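You operate a simulated robot arm through the tools that you are given. There is no shell and no other tool.

You are at the controls of a simulated two-armed robot. One attempt, no reset.

## Task
Probe both green bottles in the blue rack and sort them.
Fine: probe at the shoulder; a wall under the printed least means the red tray, else the green; probe back in its stand.

The check looks at the end state, three seconds after you hand in, the way a careful person would. Anything else that was tipped, shoved, dropped, spilled or broken makes it a failure.

## Robot
Two 7-joint arms with three-finger grippers on one trunk that stands fixed in place. Base frame: the origin is at the foot of the trunk, x ahead of it, y to its left, z up; the work surface is at about z = 905. Readings come in mm, rad, newtons and seconds.
The left shoulder is at [30, 124, 1133], the right one opposite. With the tool pointing down near the work surface each hand reaches from about 100 to 780 mm from the base axis, measured 20 degrees to its own side. Payload 2.2 kg a hand.
The tool frame of a hand sits at the grasp point between the pads (the TCP): z along the fingers, y along the line on which they close. The tips reach 28 mm beyond it. The gripper opens to 102 mm. The gripper's body begins 71 mm behind the TCP.
Orientation is that of the tool frame in the base frame, as [roll, pitch, yaw] about the fixed x, y, z axes, in that order (R = Rz(yaw) Ry(pitch) Rx(roll)). With the fingers straight down and closing along the base's y, the tool's x points along the base's -x, its y along +y and its z along -z.

## Interface
- The arms move only by the tool nudge_tool. It takes "left_deltas", "right_deltas" or both (then of equal length, played together; a hand with none holds still); each is a list of rows, each a list of 7 numbers: the shift along the tool's x, y, z in mm, then the turn, a rotation vector about the tool's x, y, z in rad, then the gripper command, from -1 (shut) to 1 (fully open), values between in proportion. In form: [[x, y, z, wx, wy, wz, claw], ...]. A call has 1 to 20 rows; each row is the pose to reach, as a shift and turn from the pose commanded when the call began, along the tool's axes at that moment. A row lasts 0.2 s, in which the tool goes at most 50 mm and 0.15 rad; a call with a longer step from one row to the next is refused whole, and so is a gripper value outside its range. A pose out of reach is approached as far as the arm can. The call stops where the force on the tool passes 40 N (or 10 N more than at its start, if that is more) or the arm is blocked; 0.2 s more then pass. Each finger halts on what it meets, pressing with about 21 N; the grip force reading is that of the motor and also rises with nothing between the fingers. The clock runs only during rows and for 0.2 s after the last one: add rows that repeat a pose to give the fingers time. It gives the time, the measured TCP pose, the force on the tool (base axes), the opening and the grip force at its end, in the units of the frame above (readings bear some noise), with the torque about the TCP (base axes, N m) and any sound that the robot's microphone picked up, and new pictures: "views" is both (left out), scene, wrist or none (wrist: the cameras of the hands that moved).
- Cameras (640 x 400 px; columns grow to the right, rows downward): "scene" is now at [42.1, 25.7, 1843.4]; the picture's right is [0.35, -0.94, 0.00], its down [-0.74, -0.28, -0.61] and it looks along [0.57, 0.22, -0.79] (base axes); focal length 315 px, centre (320, 200). "left" rides on the left gripper at [72, 38, -86] in its tool frame; the picture's right is [-0.46, 0.89, 0.00], its down [-0.60, -0.32, -0.73] and it looks along [-0.65, -0.34, 0.68] (tool axes); focal length 256 px, centre (320, 200). "right" rides on the right gripper at [69, 44, -86] in its tool frame; the picture's right is [-0.53, 0.84, 0.00], its down [-0.58, -0.36, -0.73] and it looks along [-0.62, -0.39, 0.68] (tool axes); focal length 256 px, centre (320, 200). There is no depth. A picture from a camera that has moved, and an enlarged one, comes with that camera's place and axes in the base frame and with its lens.
- slide_trunk(by): slides the trunk up (or, below 0, down) by that many mm; the arms and the scene camera ride with it, the base frame stays. It gives what a move gives, with no picture.
- turn_head(pan, tilt): turns the head with the scene camera to pan (to the left, within 2.496 rad either way) and tilt (down, from -0.506 to 1.204), counted from straight ahead of the robot. It gives what a move gives, and a new picture of the scene camera.
- close_up(camera, box): a new picture of the part [left, top, right, bottom] of that camera's present view, enlarged. The clock stands still meanwhile.
- finish_job(): hands the job in; it is judged then, once.

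Nothing tells you positions but the pictures and the camera data. Unless the task says otherwise, let go and move clear before handing in.

The tools are called after "Request:" by a JSON object that holds its "fn" and its "kwargs". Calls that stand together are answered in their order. nudge_tool: Moves the arms, as the interface text tells. Its arguments: {"type":"object","properties":{"left_deltas":{"type":"array","items":{"type":"array","items":{"type":"number"}}},"right_deltas":{"type":"array","items":{"type":"array","items":{"type":"number"}}},"views":{"type":"string","enum":["both","scene","wrist","none"]}},"required":[]} The other tools are called the same way: slide_trunk (by) slides the trunk up or down; turn_head (pan, tilt) turns the head that bears the scene camera; close_up (camera, box) takes an enlarged picture of a part of a camera's view; finish_job () hands the job in.

At the start:

```text
time: 0.0
left_ee_pos: [484.8, 300.4, 1316.2]
left_ee_rot: [-3.141, -0.001, 3.141]
left_force: [0.9, 0.2, 0.9]
left_torque: [-0.01, -0.01, 0.02]
left_finger_gap: 102.2
left_grip_force: 0.0
right_ee_pos: [490.1, -53.2, 1317.9]
right_ee_rot: [3.141, -0.001, -3.141]
right_force: [0.7, 0.2, -1.2]
right_torque: [-0.04, 0.0, -0.04]
right_finger_gap: 102.0
right_grip_force: 0.1
trunk travel left (down, up): [-375.0, 165.0]
head pan, tilt: [0.361, 0.913]
```

scene: 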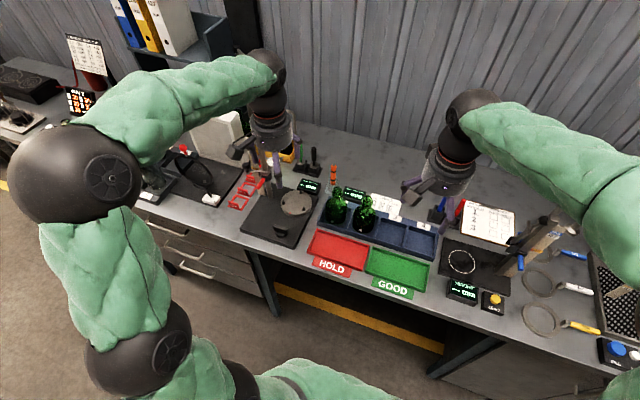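
right: 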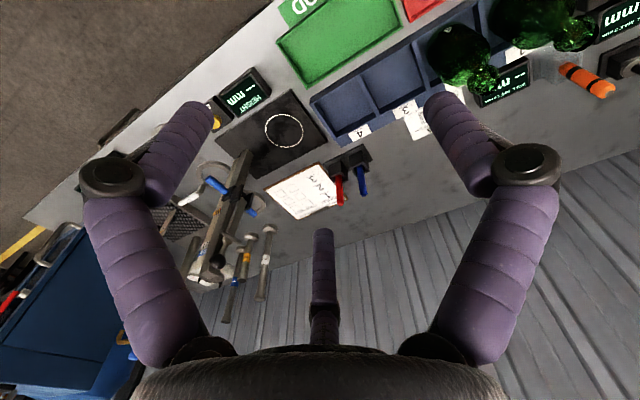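
left: 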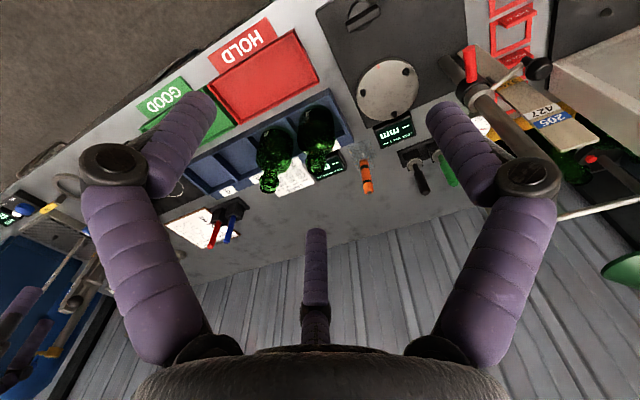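

The scene shows a bench with a blue rack holding two green bottles, red HOLD and green GOOD trays in front of it, and an orange probe standing behind. I'll take close-ups to read the labels and locate things.

Request:
{"fn": "close_up", "kwargs": {"camera": "scene", "box": [290, 160, 450, 260]}}

Request:
{"fn": "close_up", "kwargs": {"camera": "left", "box": [200, 80, 440, 230]}}

Request:
{"fn": "close_up", "kwargs": {"camera": "right", "box": [400, 0, 640, 150]}}

Request:
{"fn": "close_up", "kwargs": {"camera": "scene", "box": [220, 120, 380, 220]}}

```text
4.00 times, centred on (370, 210) of scene
camera zoom: at [42.1, 25.7, 1843.4], right [0.35, -0.94, 0.0], down [-0.74, -0.28, -0.61], along [0.57, 0.22, -0.79], focal length 1260 px, centre (120, 160)
```

zoom: 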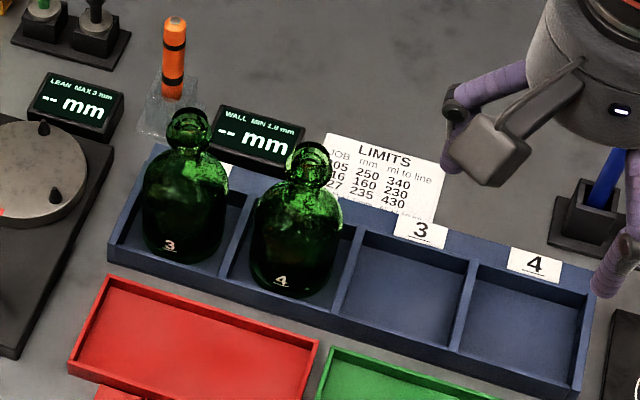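

```text
2.67 times, centred on (320, 155) of left
camera zoom: at [412.6, 336.9, 1401.6], right [0.46, 0.89, 0.0], down [0.6, -0.32, 0.73], along [0.65, -0.34, -0.68], focal length 683 px, centre (320, 320)
```

zoom: 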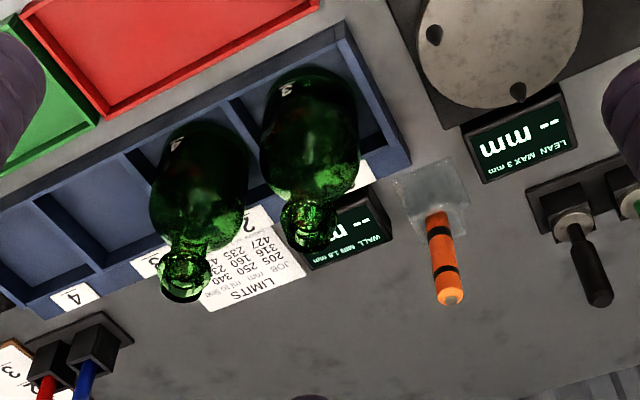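

```text
2.67 times, centred on (520, 75) of right
camera zoom: at [421.4, -9.6, 1403.3], right [0.53, 0.84, 0.0], down [0.58, -0.36, 0.73], along [0.62, -0.39, -0.68], focal length 683 px, centre (-213, 533)
```

zoom: 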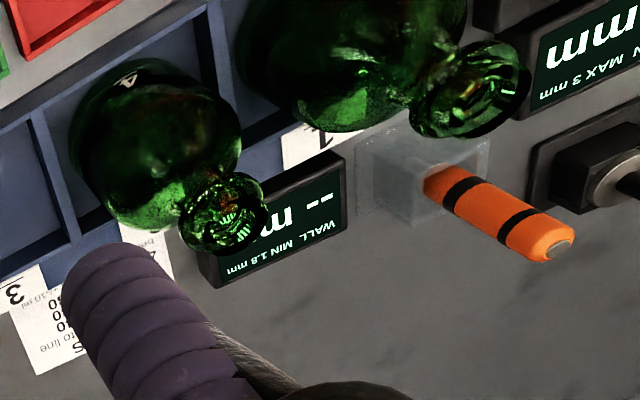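

```text
4.00 times, centred on (300, 170) of scene
camera zoom: at [42.1, 25.7, 1843.4], right [0.35, -0.94, 0.0], down [-0.74, -0.28, -0.61], along [0.57, 0.22, -0.79], focal length 1260 px, centre (400, 320)
```

zoom: 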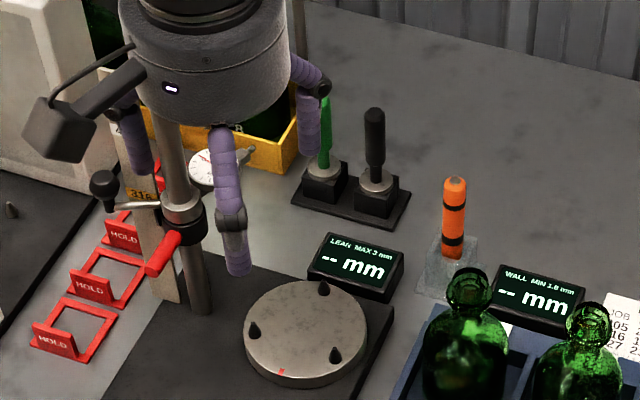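

I see the probe (orange with black bands) in a clear stand behind the rack, next to a "WALL MIN" display. I'll zoom in closely on the probe, the display and the bottles to get details.

Request:
{"fn": "close_up", "kwargs": {"camera": "scene", "box": [320, 155, 368, 200]}}

Request:
{"fn": "close_up", "kwargs": {"camera": "left", "box": [335, 130, 399, 200]}}

Request:
{"fn": "close_up", "kwargs": {"camera": "right", "box": [530, 45, 626, 105]}}

Request:
{"fn": "close_up", "kwargs": {"camera": "scene", "box": [310, 180, 390, 240]}}

Request:
{"fn": "close_up", "kwargs": {"camera": "scene", "box": [300, 215, 450, 305]}}

Request:
{"fn": "close_up", "kwargs": {"camera": "left", "box": [240, 90, 340, 200]}}

```text
8.89 times, centred on (344, 178) of scene
camera zoom: at [42.1, 25.7, 1843.4], right [0.35, -0.94, 0.0], down [-0.74, -0.28, -0.61], along [0.57, 0.22, -0.79], focal length 2800 px, centre (107, 400)
```

zoom: 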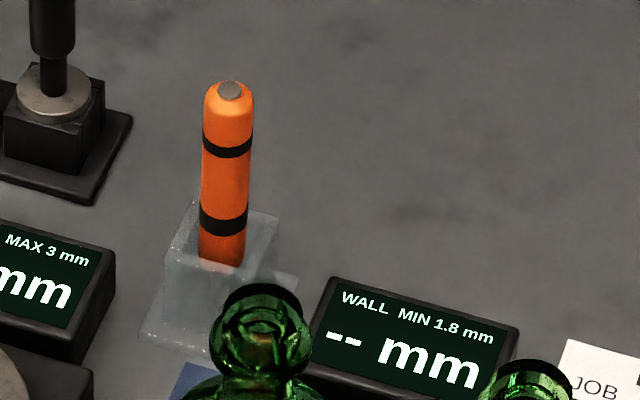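

```text
5.71 times, centred on (367, 165) of left
camera zoom: at [412.6, 336.9, 1401.6], right [0.46, 0.89, 0.0], down [0.6, -0.32, 0.73], along [0.65, -0.34, -0.68], focal length 1463 px, centre (51, 400)
```

zoom: 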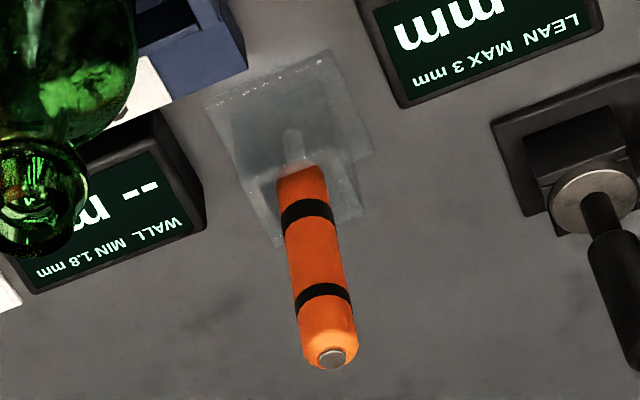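

```text
6.67 times, centred on (578, 75) of right
camera zoom: at [421.4, -9.6, 1403.3], right [0.53, 0.84, 0.0], down [0.58, -0.36, 0.73], along [0.62, -0.39, -0.68], focal length 1707 px, centre (-1400, 1033)
```

zoom: 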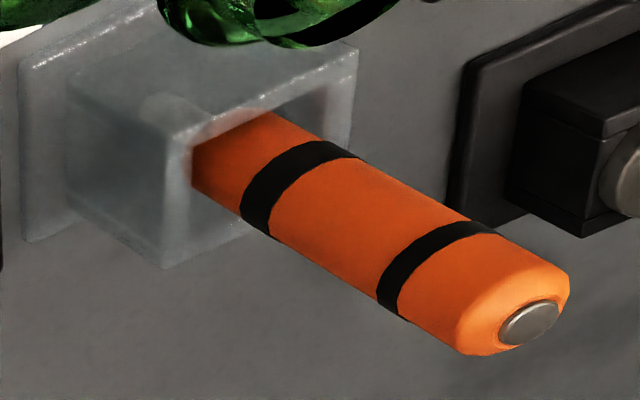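

```text
6.67 times, centred on (350, 210) of scene
camera zoom: at [42.1, 25.7, 1843.4], right [0.35, -0.94, 0.0], down [-0.74, -0.28, -0.61], along [0.57, 0.22, -0.79], focal length 2100 px, centre (120, 133)
```

zoom: 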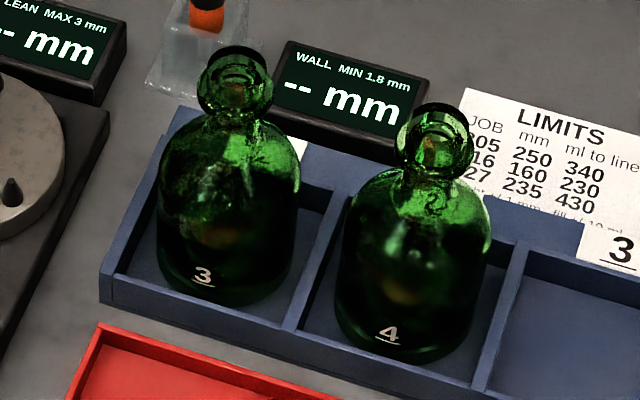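

```text
4.27 times, centred on (375, 260) of scene
camera zoom: at [42.1, 25.7, 1843.4], right [0.35, -0.94, 0.0], down [-0.74, -0.28, -0.61], along [0.57, 0.22, -0.79], focal length 1344 px, centre (85, -56)
```

zoom: 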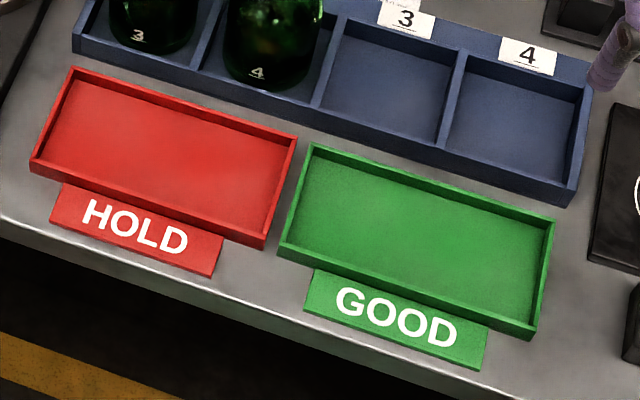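

```text
3.64 times, centred on (290, 145) of left
camera zoom: at [412.6, 336.9, 1401.6], right [0.46, 0.89, 0.0], down [0.6, -0.32, 0.73], along [0.65, -0.34, -0.68], focal length 931 px, centre (429, 400)
```

zoom: 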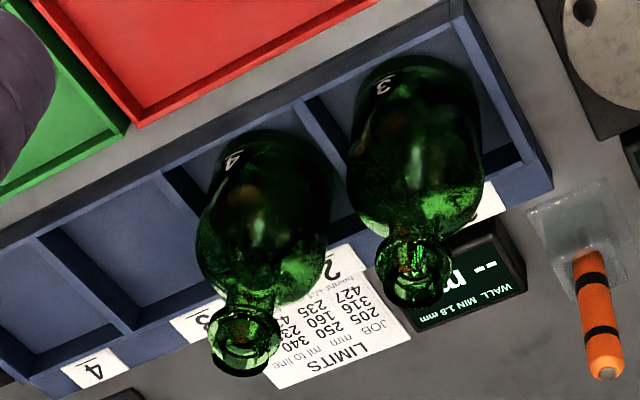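

The probe stands at about (782, 254), its top at z≈1042. The rack spans x≈611–730 and y≈250 to −157, with bottle "3" near (665, 200) and bottle "4" near (665, 98). The wall minimum is 1.8 mm. I'll check the obstacles on the left, the gauge post, before moving.

Request:
{"fn": "close_up", "kwargs": {"camera": "left", "box": [430, 20, 640, 240]}}

Request:
{"fn": "close_up", "kwargs": {"camera": "scene", "box": [200, 80, 330, 250]}}

Request:
{"fn": "close_up", "kwargs": {"camera": "right", "box": [180, 90, 440, 260]}}

```text
1.82 times, centred on (535, 130) of left
camera zoom: at [412.6, 336.9, 1401.6], right [0.46, 0.89, 0.0], down [0.6, -0.32, 0.73], along [0.65, -0.34, -0.68], focal length 465 px, centre (-71, 327)
```

zoom: 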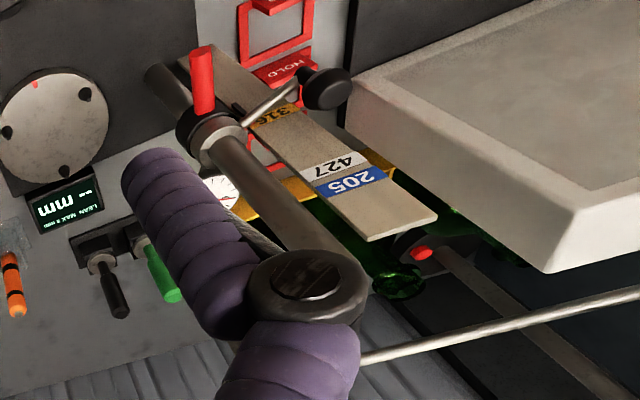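

```text
2.35 times, centred on (265, 165) of scene
camera zoom: at [42.1, 25.7, 1843.4], right [0.35, -0.94, 0.0], down [-0.74, -0.28, -0.61], along [0.57, 0.22, -0.79], focal length 741 px, centre (449, 282)
```

zoom: 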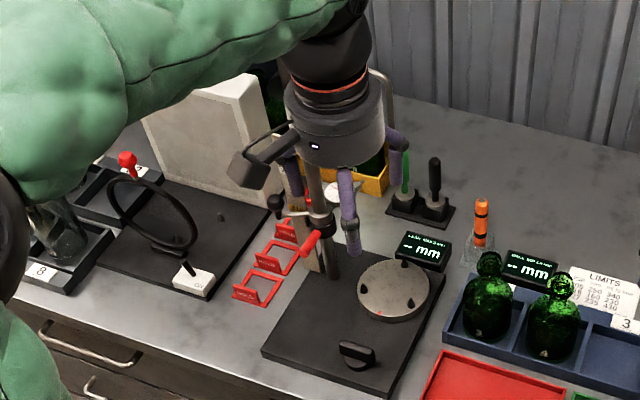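

```text
2.35 times, centred on (310, 175) of right
camera zoom: at [421.4, -9.6, 1403.3], right [0.53, 0.84, 0.0], down [0.58, -0.36, 0.73], along [0.62, -0.39, -0.68], focal length 602 px, centre (344, 259)
```

zoom: 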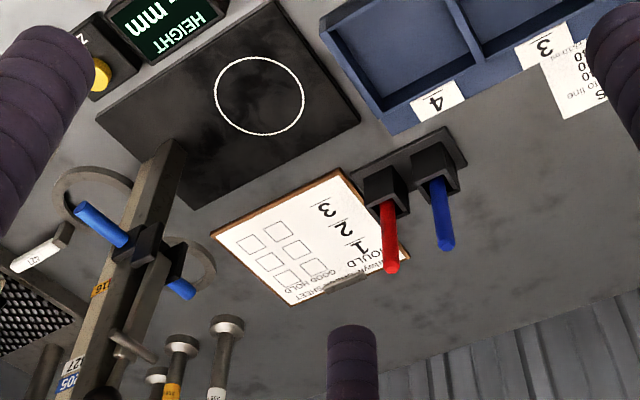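

The gauge post at about (658, 459) is clear of my path. I'll tilt the left hand forward by about 40° and bring it part of the way to the probe for a better look.

Request:
{"fn": "nudge_tool", "kwargs": {"left_deltas": [[-23, -9.2, 13.2, 0, -0.14, 0, 0.3], [-46, -18.4, 26.4, 0, -0.28, 0, 0.3], [-69, -27.6, 39.6, 0, -0.42, 0, 0.3], [-92, -36.8, 52.8, 0, -0.56, 0, 0.3], [-115, -46, 66, 0, -0.7, 0, 0.3]], "views": "both"}}

```text
time: 1.2
left_ee_pos: [600.9, 254.0, 1251.5]
left_ee_rot: [-3.139, 0.702, -3.142]
left_force: [0.5, 1.2, 0.0]
left_torque: [0.01, 0.0, -0.04]
left_finger_gap: 66.5
left_grip_force: 0.2
right_ee_pos: [491.8, -52.8, 1316.7]
right_ee_rot: [3.141, 0.001, 3.141]
right_force: [-0.2, -0.7, 0.0]
right_torque: [0.01, 0.0, 0.01]
right_finger_gap: 101.9
right_grip_force: 0.0
trunk travel left (down, up): [-375.0, 165.0]
head pan, tilt: [0.361, 0.913]
camera scene: at [42.6, 25.5, 1843.4], right [0.35, -0.94, 0.0], down [-0.74, -0.28, -0.61], along [0.57, 0.22, -0.79], focal length 315 px, centre (320, 200)
camera left: at [489.7, 290.7, 1269.4], right [0.36, 0.89, 0.3], down [-0.01, -0.32, 0.95], along [0.93, -0.34, -0.1], focal length 256 px, centre (320, 200)
```

scene: 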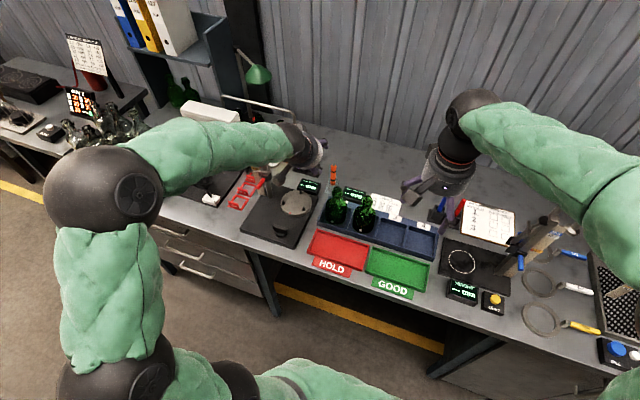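
left: 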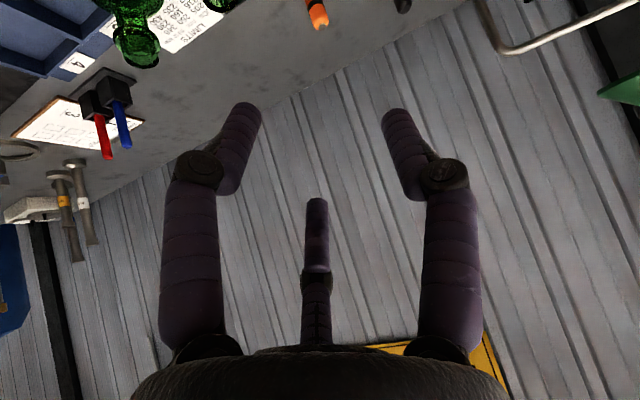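

The hand is now tilted 40° at (601, 254, 1251). I'll look closely at the hand's real geometry and at the probe before getting nearer.

Request:
{"fn": "close_up", "kwargs": {"camera": "scene", "box": [260, 110, 380, 190]}}

Request:
{"fn": "close_up", "kwargs": {"camera": "scene", "box": [400, 130, 500, 200]}}

Request:
{"fn": "close_up", "kwargs": {"camera": "left", "box": [140, 80, 500, 400]}}

```text
5.00 times, centred on (320, 150) of scene
camera zoom: at [42.6, 25.5, 1843.4], right [0.35, -0.94, 0.0], down [-0.74, -0.28, -0.61], along [0.57, 0.22, -0.79], focal length 1575 px, centre (320, 450)
```

zoom: 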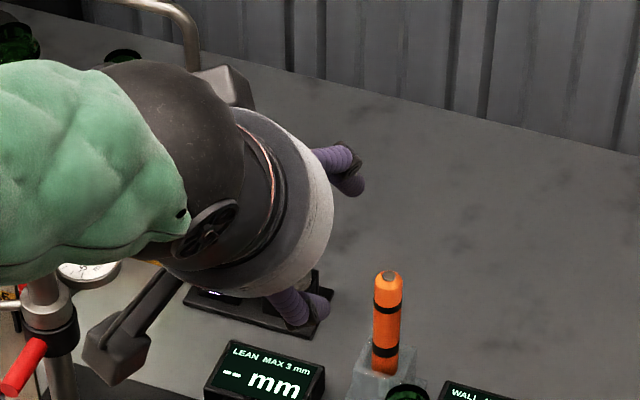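

```text
5.71 times, centred on (450, 165) of scene
camera zoom: at [42.6, 25.5, 1843.4], right [0.35, -0.94, 0.0], down [-0.74, -0.28, -0.61], along [0.57, 0.22, -0.79], focal length 1800 px, centre (-423, 400)
```

zoom: 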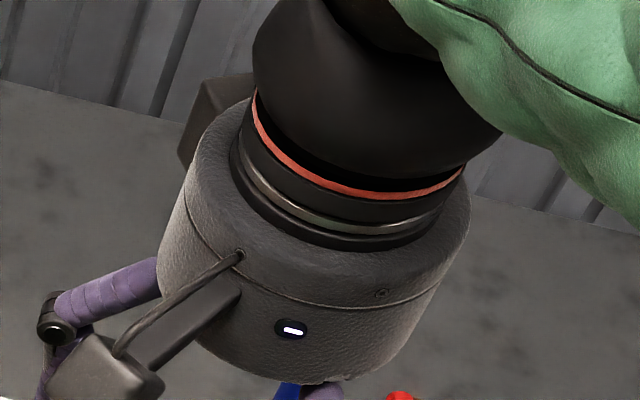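

```text
1.25 times, centred on (320, 240) of left
camera zoom: at [489.7, 290.7, 1269.4], right [0.36, 0.89, 0.3], down [-0.01, -0.32, 0.95], along [0.93, -0.34, -0.1], focal length 320 px, centre (320, 150)
```

zoom: 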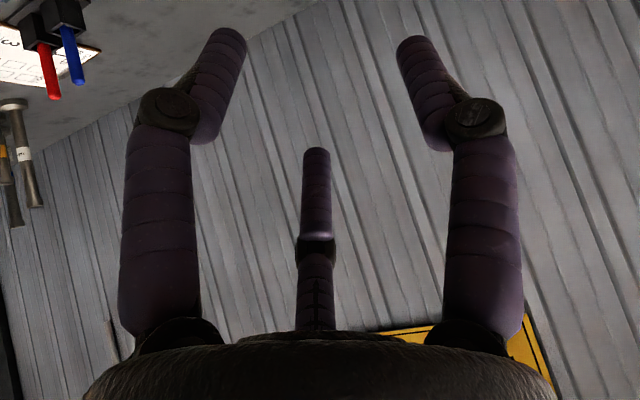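

The hand has a round body with three purple finger shapes, though it's described as a two-finger gripper. I'll reduce the tilt to about 20° and move above the probe to test reach.

Request:
{"fn": "nudge_tool", "kwargs": {"left_deltas": [[-9, 0, 36.3, 0, 0.058, 0, 0.3], [-18, 0, 72.5, 0, 0.117, 0, 0.3], [-27.1, 0, 108.8, 0, 0.175, 0, 0.3], [-36.1, 0, 145, 0, 0.233, 0, 0.3], [-45.2, 0, 181.3, 0, 0.292, 0, 0.3], [-54.2, 0, 217.6, 0, 0.35, 0, 0.3], [-54.2, 0, 217.6, 0, 0.35, 0, 0.3]], "views": "both"}}

```text
time: 2.8
left_ee_pos: [779.2, 253.9, 1119.5]
left_ee_rot: [3.142, 0.352, 3.141]
left_force: [-0.8, -0.5, -0.6]
left_torque: [-0.02, -0.03, -0.02]
left_finger_gap: 66.3
left_grip_force: 0.1
right_ee_pos: [489.5, -53.1, 1318.3]
right_ee_rot: [-3.141, 0.003, 3.141]
right_force: [-0.1, 1.1, -0.3]
right_torque: [0.02, -0.05, -0.03]
right_finger_gap: 101.9
right_grip_force: 0.1
trunk travel left (down, up): [-375.0, 165.0]
head pan, tilt: [0.361, 0.913]
camera scene: at [39.9, 25.8, 1843.5], right [0.35, -0.94, 0.0], down [-0.74, -0.28, -0.61], along [0.57, 0.22, -0.79], focal length 315 px, centre (320, 200)
camera left: at [682.6, 290.9, 1174.4], right [0.44, 0.89, 0.16], down [0.32, -0.32, 0.89], along [0.84, -0.34, -0.42], focal length 256 px, centre (320, 200)
```

scene: 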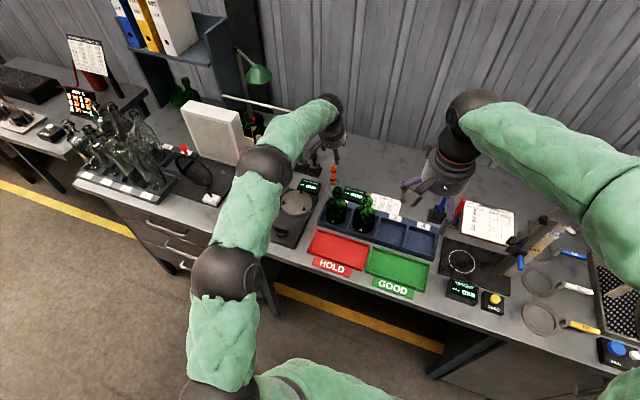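
left: 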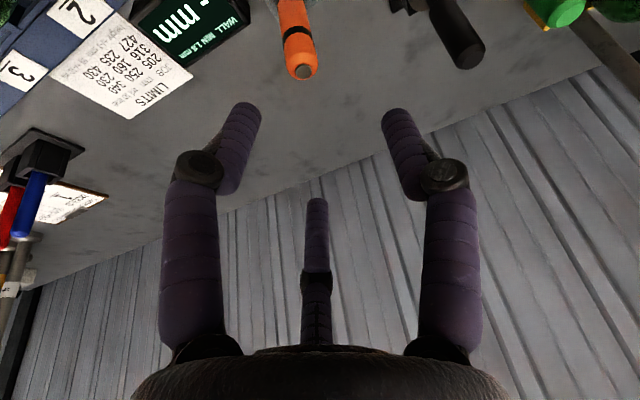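

The hand reached (779, 254, 1120) with a 20° tilt, and the probe is right below and slightly forward. I'll zoom in to check the probe's lean and exact position.

Request:
{"fn": "close_up", "kwargs": {"camera": "left", "box": [220, 0, 380, 100]}}

Request:
{"fn": "close_up", "kwargs": {"camera": "scene", "box": [290, 130, 370, 205]}}

Request:
{"fn": "close_up", "kwargs": {"camera": "right", "box": [520, 20, 640, 110]}}

```text
4.00 times, centred on (300, 50) of left
camera zoom: at [682.6, 290.9, 1174.4], right [0.44, 0.89, 0.16], down [0.32, -0.32, 0.89], along [0.84, -0.34, -0.42], focal length 1024 px, centre (400, 800)
```

zoom: 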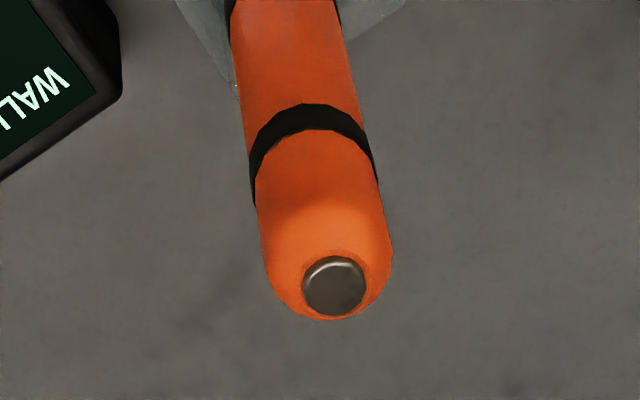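

```text
5.33 times, centred on (330, 168) of scene
camera zoom: at [39.9, 25.8, 1843.5], right [0.35, -0.94, 0.0], down [-0.74, -0.28, -0.61], along [0.57, 0.22, -0.79], focal length 1680 px, centre (267, 373)
```

zoom: 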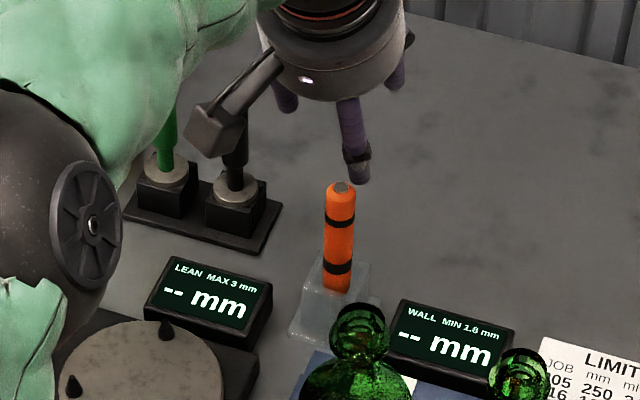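

```text
4.44 times, centred on (580, 65) of right
camera zoom: at [419.6, -9.5, 1403.9], right [0.53, 0.84, 0.0], down [0.58, -0.36, 0.73], along [0.62, -0.39, -0.68], focal length 1138 px, centre (-836, 800)
```

zoom: 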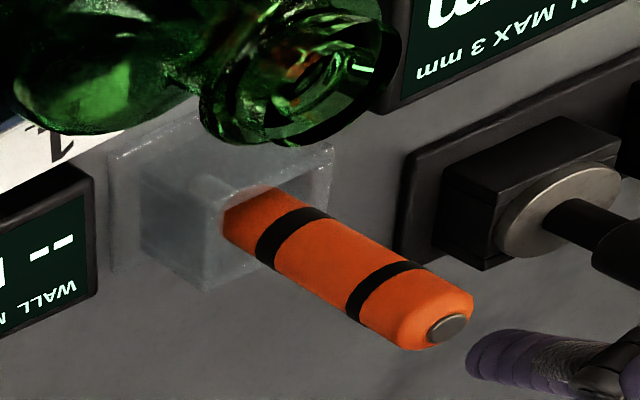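

The probe looks vertical at (782, 254), with the stand's top at about z=950. I'll descend straight onto it with the fingers around it.

Request:
{"fn": "nudge_tool", "kwargs": {"left_deltas": [[8, 0, 22, 0, 0, 0, 0.3], [16, 0, 45, 0, 0, 0, 0.3], [24, 0, 68, 0, 0, 0, 0.3], [24, 0, 68, 0, 0, 0, 0.3]], "views": "both"}}

Request:
{"fn": "close_up", "kwargs": {"camera": "scene", "box": [290, 130, 370, 205]}}

Request:
{"fn": "close_up", "kwargs": {"camera": "right", "box": [520, 20, 640, 110]}}

```text
time: 3.8
left_ee_pos: [781.8, 254.8, 1046.8]
left_ee_rot: [-3.141, 0.351, 3.141]
left_force: [0.3, 0.0, -0.6]
left_torque: [-0.03, 0.02, -0.01]
left_finger_gap: 66.2
left_grip_force: 0.1
right_ee_pos: [491.7, -53.2, 1316.7]
right_ee_rot: [-3.141, 0.001, 3.141]
right_force: [0.0, 0.5, 0.3]
right_torque: [-0.02, 0.02, -0.04]
right_finger_gap: 102.2
right_grip_force: 0.1
trunk travel left (down, up): [-375.0, 165.0]
head pan, tilt: [0.361, 0.913]
camera scene: at [41.4, 25.5, 1843.5], right [0.35, -0.94, 0.0], down [-0.74, -0.28, -0.61], along [0.57, 0.22, -0.79], focal length 315 px, centre (320, 200)
camera left: at [684.4, 291.0, 1101.9], right [0.44, 0.89, 0.16], down [0.32, -0.32, 0.89], along [0.84, -0.34, -0.42], focal length 256 px, centre (320, 200)
```

scene: 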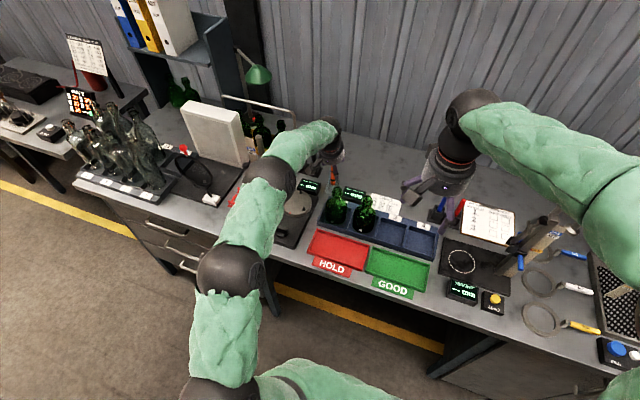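
left: 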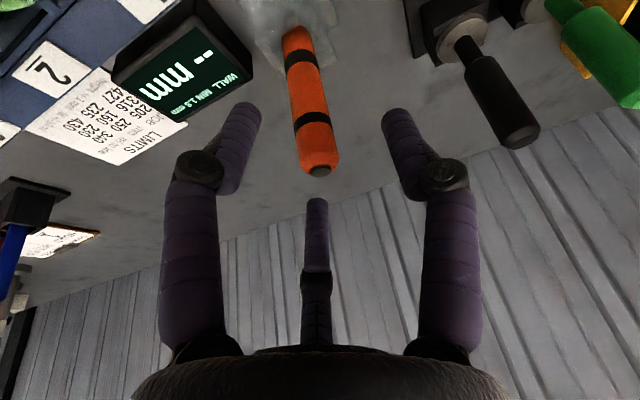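

```text
5.33 times, centred on (330, 168) of scene
camera zoom: at [41.4, 25.5, 1843.5], right [0.35, -0.94, 0.0], down [-0.74, -0.28, -0.61], along [0.57, 0.22, -0.79], focal length 1680 px, centre (267, 373)
```

zoom: 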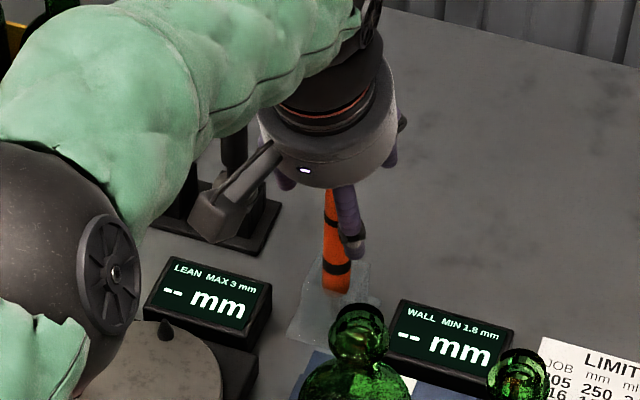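

```text
4.44 times, centred on (580, 65) of right
camera zoom: at [420.8, -9.6, 1403.5], right [0.53, 0.84, 0.0], down [0.58, -0.36, 0.73], along [0.62, -0.39, -0.68], focal length 1138 px, centre (-836, 800)
```

zoom: 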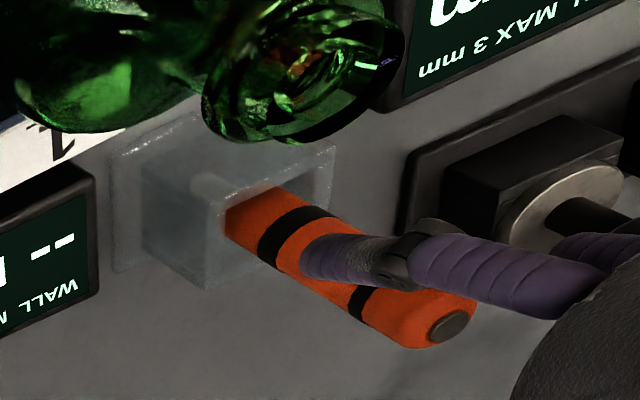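

The probe's top is right at the grasp point. I'll go down the remaining 41 mm, then close gently.

Request:
{"fn": "nudge_tool", "kwargs": {"left_deltas": [[6.8, 0, 19.3, 0, 0, 0, 0.3], [13.6, 0, 38.7, 0, 0, 0, 0.3], [13.6, 0, 38.7, 0, 0, 0, 0.3]], "views": "both"}}

Request:
{"fn": "close_up", "kwargs": {"camera": "left", "box": [200, 60, 440, 240]}}

Request:
{"fn": "close_up", "kwargs": {"camera": "right", "box": [520, 20, 640, 110]}}

```text
time: 4.6
left_ee_pos: [782.6, 254.3, 1006.0]
left_ee_rot: [3.14, 0.351, -3.141]
left_force: [-0.2, 0.3, -1.1]
left_torque: [0.03, 0.0, 0.0]
left_finger_gap: 66.3
left_grip_force: 0.2
right_ee_pos: [490.4, -52.3, 1316.9]
right_ee_rot: [3.141, 0.0, 3.141]
right_force: [0.3, -1.1, -0.2]
right_torque: [-0.06, -0.01, -0.01]
right_finger_gap: 102.1
right_grip_force: 0.0
trunk travel left (down, up): [-375.0, 165.0]
head pan, tilt: [0.361, 0.913]
camera scene: at [42.0, 25.6, 1843.4], right [0.35, -0.94, 0.0], down [-0.74, -0.28, -0.61], along [0.57, 0.22, -0.79], focal length 315 px, centre (320, 200)
camera left: at [685.1, 290.9, 1060.5], right [0.44, 0.89, 0.16], down [0.32, -0.32, 0.89], along [0.84, -0.34, -0.42], focal length 256 px, centre (320, 200)
```

scene: 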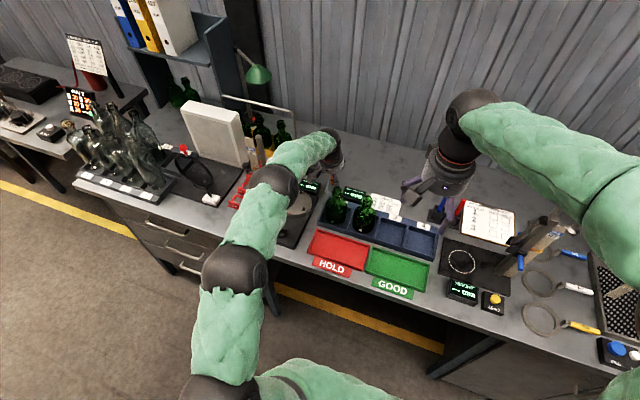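
left: 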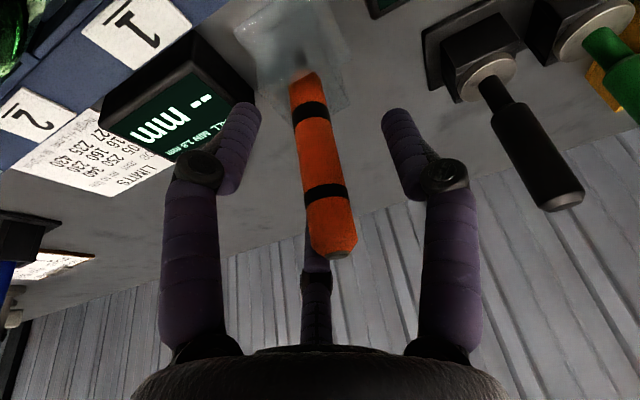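

```text
2.22 times, centred on (320, 150) of left
camera zoom: at [685.1, 290.9, 1060.5], right [0.44, 0.89, 0.16], down [0.32, -0.32, 0.89], along [0.84, -0.34, -0.42], focal length 569 px, centre (320, 311)
```

zoom: 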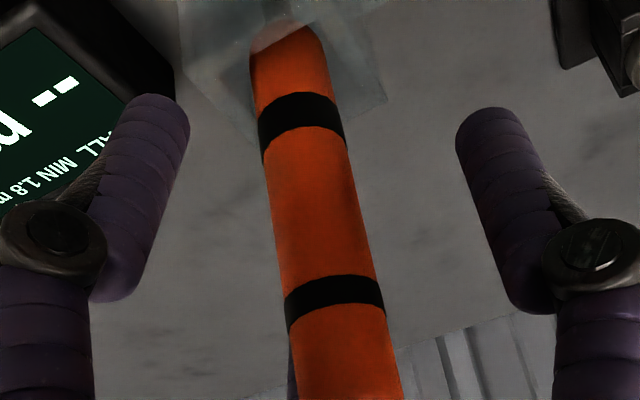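

```text
4.44 times, centred on (580, 65) of right
camera zoom: at [421.2, -9.6, 1403.3], right [0.53, 0.84, 0.0], down [0.58, -0.36, 0.73], along [0.62, -0.39, -0.68], focal length 1138 px, centre (-836, 800)
```

zoom: 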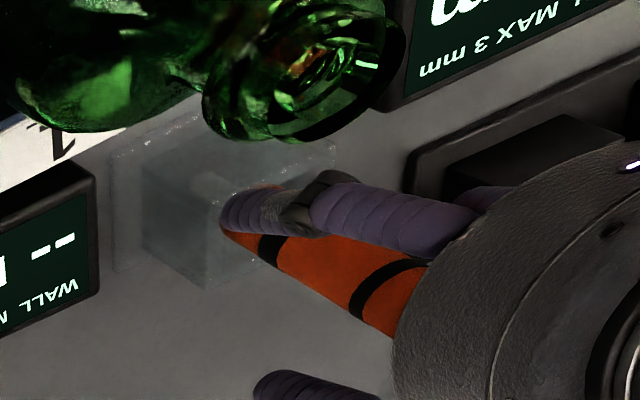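

The probe sits between the fingers at mid-height. I'll close the gripper gradually now.

Request:
{"fn": "nudge_tool", "kwargs": {"left_deltas": [[0, 0, 0, 0, 0, 0, 0.0], [0, 0, 0, 0, 0, 0, -0.3], [0, 0, 0, 0, 0, 0, -0.5], [0, 0, 0, 0, 0, 0, -0.6], [0, 0, 0, 0, 0, 0, -0.7], [0, 0, 0, 0, 0, 0, -1], [0, 0, 0, 0, 0, 0, -1]], "views": "both"}}

Request:
{"fn": "close_up", "kwargs": {"camera": "left", "box": [200, 60, 440, 240]}}

Request:
{"fn": "close_up", "kwargs": {"camera": "right", "box": [520, 20, 640, 110]}}

```text
time: 6.2
left_ee_pos: [783.2, 254.2, 1006.7]
left_ee_rot: [3.141, 0.352, 3.141]
left_force: [-0.5, 0.2, 1.1]
left_torque: [0.04, 0.03, -0.01]
left_finger_gap: 25.2
left_grip_force: 21.1
right_ee_pos: [491.0, -53.0, 1316.7]
right_ee_rot: [-3.141, 0.0, 3.141]
right_force: [-0.4, -0.2, 0.1]
right_torque: [0.0, -0.02, -0.02]
right_finger_gap: 102.2
right_grip_force: 0.1
trunk travel left (down, up): [-375.0, 165.0]
head pan, tilt: [0.361, 0.913]
camera scene: at [42.2, 25.7, 1843.4], right [0.35, -0.94, 0.0], down [-0.74, -0.28, -0.61], along [0.57, 0.22, -0.79], focal length 315 px, centre (320, 200)
camera left: at [685.1, 290.8, 1060.5], right [0.44, 0.89, 0.16], down [0.32, -0.32, 0.89], along [0.84, -0.34, -0.42], focal length 256 px, centre (320, 200)
```

scene: 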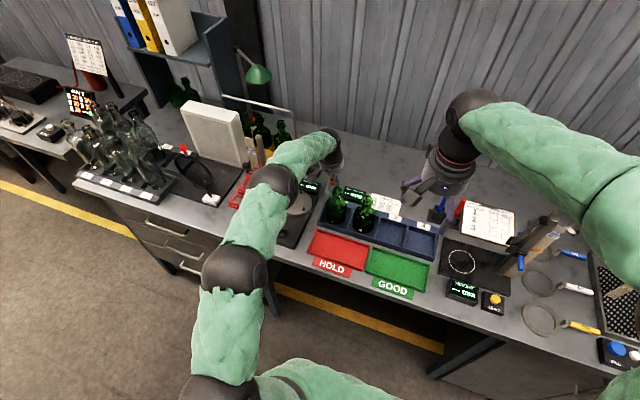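
left: 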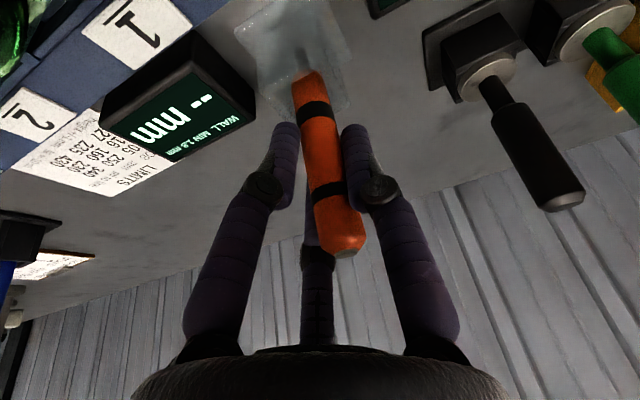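

```text
2.22 times, centred on (320, 150) of left
camera zoom: at [685.1, 290.8, 1060.5], right [0.44, 0.89, 0.16], down [0.32, -0.32, 0.89], along [0.84, -0.34, -0.42], focal length 569 px, centre (320, 311)
```

zoom: 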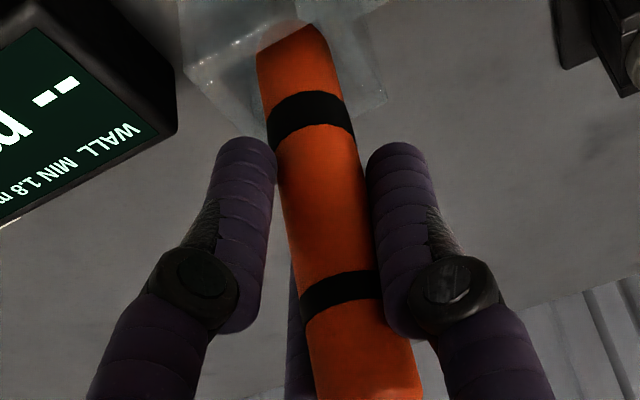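

```text
4.44 times, centred on (580, 65) of right
camera zoom: at [421.4, -9.6, 1403.3], right [0.53, 0.84, 0.0], down [0.58, -0.36, 0.73], along [0.62, -0.39, -0.68], focal length 1138 px, centre (-836, 800)
```

zoom: 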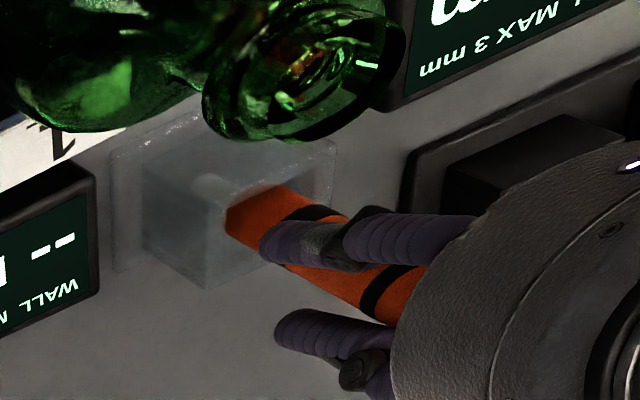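

The grip closed at a gap of 25 mm with 21 N, so the probe is held. I'll lift it straight up slowly, watching force and view.

Request:
{"fn": "nudge_tool", "kwargs": {"left_deltas": [[-3.4, 0, -9.4, 0, 0, 0, -1], [-6.9, 0, -18.8, 0, 0, 0, -1], [-10.3, 0, -28.2, 0, 0, 0, -1], [-13.7, 0, -37.6, 0, 0, 0, -1], [-20.6, 0, -56.4, 0, 0, 0, -1], [-27.4, 0, -75.2, 0, 0, 0, -1], [-34.3, 0, -93.9, 0, 0, 0, -1]], "views": "both"}}

Request:
{"fn": "close_up", "kwargs": {"camera": "left", "box": [200, 60, 440, 280]}}

Request:
{"fn": "close_up", "kwargs": {"camera": "right", "box": [500, 20, 640, 125]}}

Request:
{"fn": "close_up", "kwargs": {"camera": "scene", "box": [290, 110, 390, 210]}}

```text
time: 7.8
left_ee_pos: [781.1, 252.6, 1106.9]
left_ee_rot: [-3.14, 0.35, -3.142]
left_force: [0.2, -0.8, -1.4]
left_torque: [0.01, -0.02, 0.01]
left_finger_gap: 25.0
left_grip_force: 21.1
right_ee_pos: [490.3, -53.2, 1317.2]
right_ee_rot: [3.141, 0.001, -3.141]
right_force: [0.4, -0.2, 0.4]
right_torque: [-0.02, -0.02, -0.01]
right_finger_gap: 102.1
right_grip_force: 0.1
trunk travel left (down, up): [-375.0, 165.0]
head pan, tilt: [0.361, 0.913]
camera scene: at [41.8, 25.5, 1843.4], right [0.35, -0.94, 0.0], down [-0.74, -0.28, -0.61], along [0.57, 0.22, -0.79], focal length 315 px, centre (320, 200)
camera left: at [684.4, 290.0, 1161.2], right [0.44, 0.89, 0.16], down [0.32, -0.32, 0.89], along [0.84, -0.34, -0.42], focal length 256 px, centre (320, 200)
```

scene: 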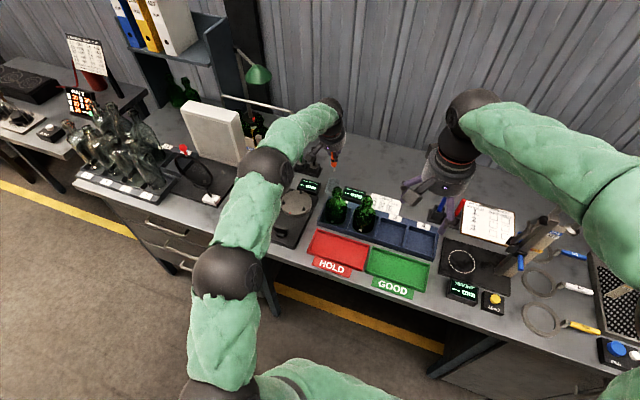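
left: 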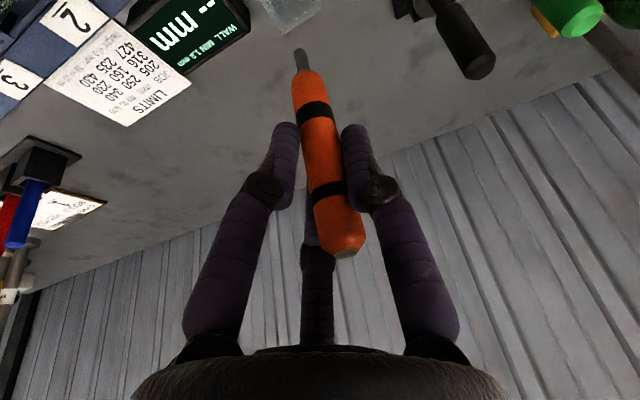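

```text
1.82 times, centred on (320, 170) of left
camera zoom: at [684.4, 290.0, 1161.2], right [0.44, 0.89, 0.16], down [0.32, -0.32, 0.89], along [0.84, -0.34, -0.42], focal length 465 px, centre (320, 254)
```

zoom: 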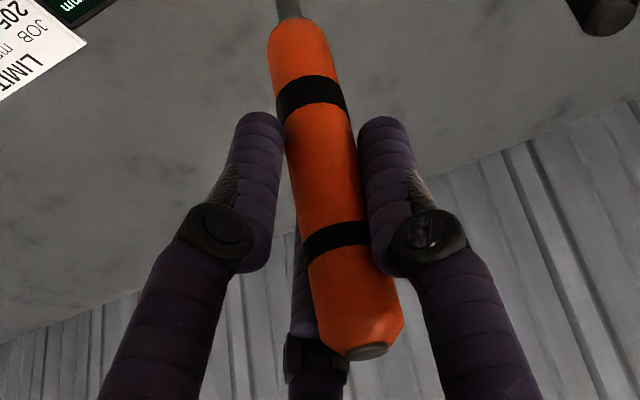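

```text
3.81 times, centred on (570, 72) of right
camera zoom: at [421.1, -9.7, 1403.4], right [0.53, 0.84, 0.0], down [0.58, -0.36, 0.73], along [0.62, -0.39, -0.68], focal length 975 px, centre (-632, 686)
```

zoom: 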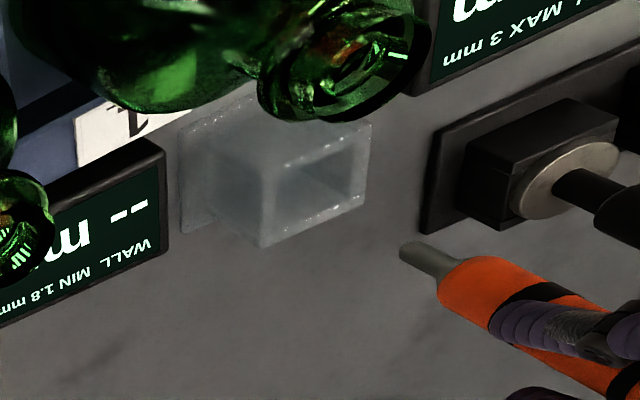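

```text
4.00 times, centred on (340, 160) of scene
camera zoom: at [41.8, 25.5, 1843.4], right [0.35, -0.94, 0.0], down [-0.74, -0.28, -0.61], along [0.57, 0.22, -0.79], focal length 1260 px, centre (240, 360)
```

zoom: 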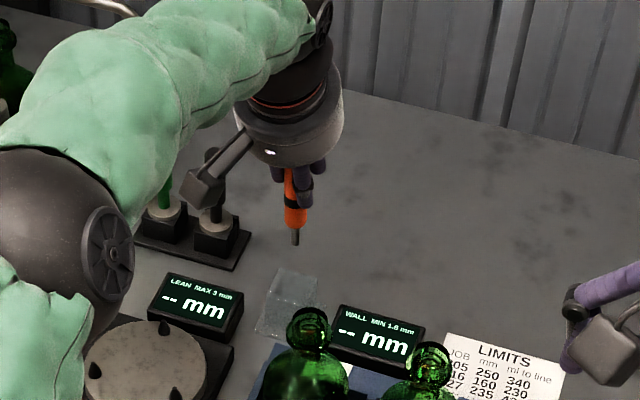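

The probe is lifted cleanly, and its thin grey tip points down about 97 mm below the grasp point. Before probing I'll bring the right hand round as a side camera, starting with a turn and a descent over the free area in front of rack slots 3 and 4.

Request:
{"fn": "nudge_tool", "kwargs": {"right_deltas": [[-5.4, -3.7, 17.5, 0, 0, -0.137, 1], [-10.8, -7.3, 35, 0, 0, -0.274, 1], [-16.3, -11, 52.5, 0, 0, -0.411, 1], [-21.7, -14.7, 70, 0, 0, -0.548, 1], [-27.1, -18.3, 87.5, 0, 0, -0.685, 1], [-32.5, -22, 105, 0, 0, -0.822, 1], [-37.9, -25.7, 122.5, 0, 0, -0.959, 1], [-43.3, -29.3, 140, 0, 0, -1.096, 1], [-48.8, -33, 157.5, 0, 0, -1.233, 1], [-54.2, -36.7, 175, 0, 0, -1.37, 1], [-59.6, -40.3, 192.5, 0, 0, -1.507, 1], [-65, -44, 210, 0, 0, -1.644, 1]], "views": "both"}}

```text
time: 10.4
left_ee_pos: [781.7, 253.9, 1104.6]
left_ee_rot: [3.14, 0.349, 3.142]
left_force: [0.5, -0.8, -0.6]
left_torque: [-0.02, 0.05, 0.02]
left_finger_gap: 24.7
left_grip_force: 21.4
right_ee_pos: [557.5, -97.9, 1107.1]
right_ee_rot: [-3.141, 0.0, -1.496]
right_force: [1.0, -0.4, -0.4]
right_torque: [0.0, 0.01, 0.01]
right_finger_gap: 101.9
right_grip_force: 0.1
trunk travel left (down, up): [-375.0, 165.0]
head pan, tilt: [0.361, 0.913]
camera scene: at [43.2, 25.5, 1843.4], right [0.35, -0.94, 0.0], down [-0.74, -0.28, -0.61], along [0.57, 0.22, -0.79], focal length 315 px, centre (320, 200)
camera right: at [517.8, -169.7, 1192.6], right [-0.88, 0.47, 0.0], down [0.32, 0.6, 0.73], along [0.34, 0.65, -0.68], focal length 256 px, centre (320, 200)
```

scene: 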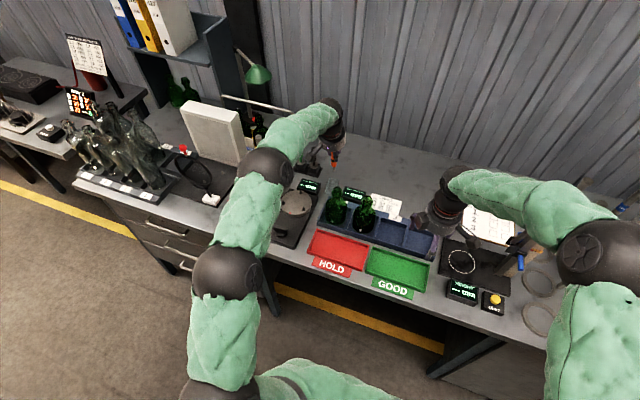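
right: 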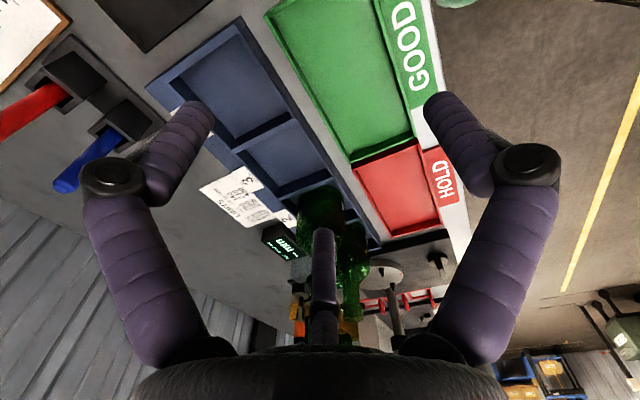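

The right hand's camera now looks left along the rack. I'll tilt it up for a more level side view of the bottles.

Request:
{"fn": "nudge_tool", "kwargs": {"right_deltas": [[0, 0, 0, 0.065, -0.103, 0, 1], [0, 0, 0, 0.13, -0.206, 0, 1], [0, 0, 0, 0.195, -0.31, 0, 1], [0, 0, 0, 0.26, -0.413, 0, 1], [0, 0, 0, 0.325, -0.516, 0, 1]], "views": "both"}}

Request:
{"fn": "close_up", "kwargs": {"camera": "right", "box": [220, 60, 440, 220]}}

```text
time: 11.6
left_ee_pos: [781.5, 254.2, 1104.7]
left_ee_rot: [3.141, 0.351, 3.141]
left_force: [-0.4, 0.0, -0.8]
left_torque: [0.05, 0.0, -0.01]
left_finger_gap: 24.6
left_grip_force: 21.3
right_ee_pos: [555.9, -98.4, 1107.4]
right_ee_rot: [-2.783, 0.505, -1.406]
right_force: [0.4, -0.4, -0.1]
right_torque: [0.0, -0.02, 0.0]
right_finger_gap: 101.9
right_grip_force: 0.1
trunk travel left (down, up): [-375.0, 165.0]
head pan, tilt: [0.361, 0.913]
camera scene: at [41.9, 25.0, 1843.4], right [0.35, -0.94, 0.0], down [-0.74, -0.28, -0.61], along [0.57, 0.22, -0.79], focal length 315 px, centre (320, 200)
camera right: at [500.5, -200.2, 1131.1], right [-0.88, 0.47, 0.0], down [0.07, 0.12, 0.99], along [0.47, 0.87, -0.14], focal length 256 px, centre (320, 200)
```

scene: 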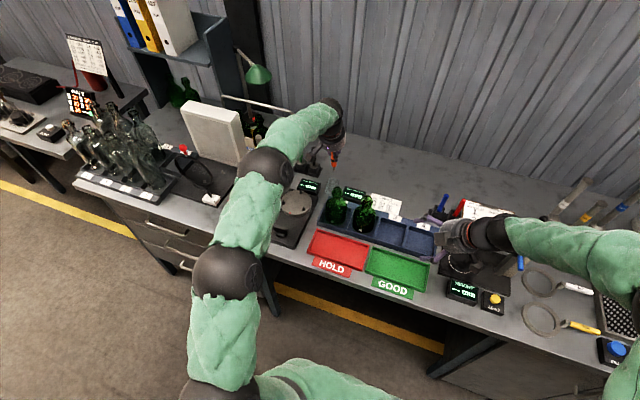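
right: 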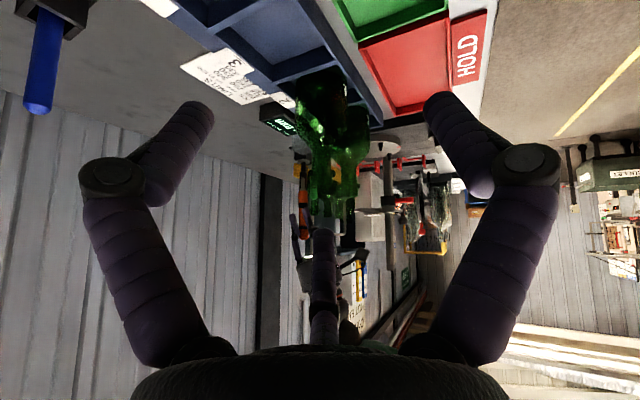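

```text
2.50 times, centred on (330, 140) of right
camera zoom: at [500.5, -200.2, 1131.1], right [-0.88, 0.47, 0.0], down [0.07, 0.12, 0.99], along [0.47, 0.87, -0.14], focal length 640 px, centre (295, 350)
```

zoom: 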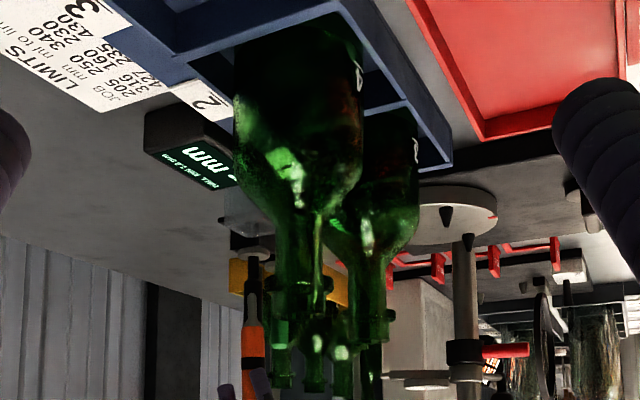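

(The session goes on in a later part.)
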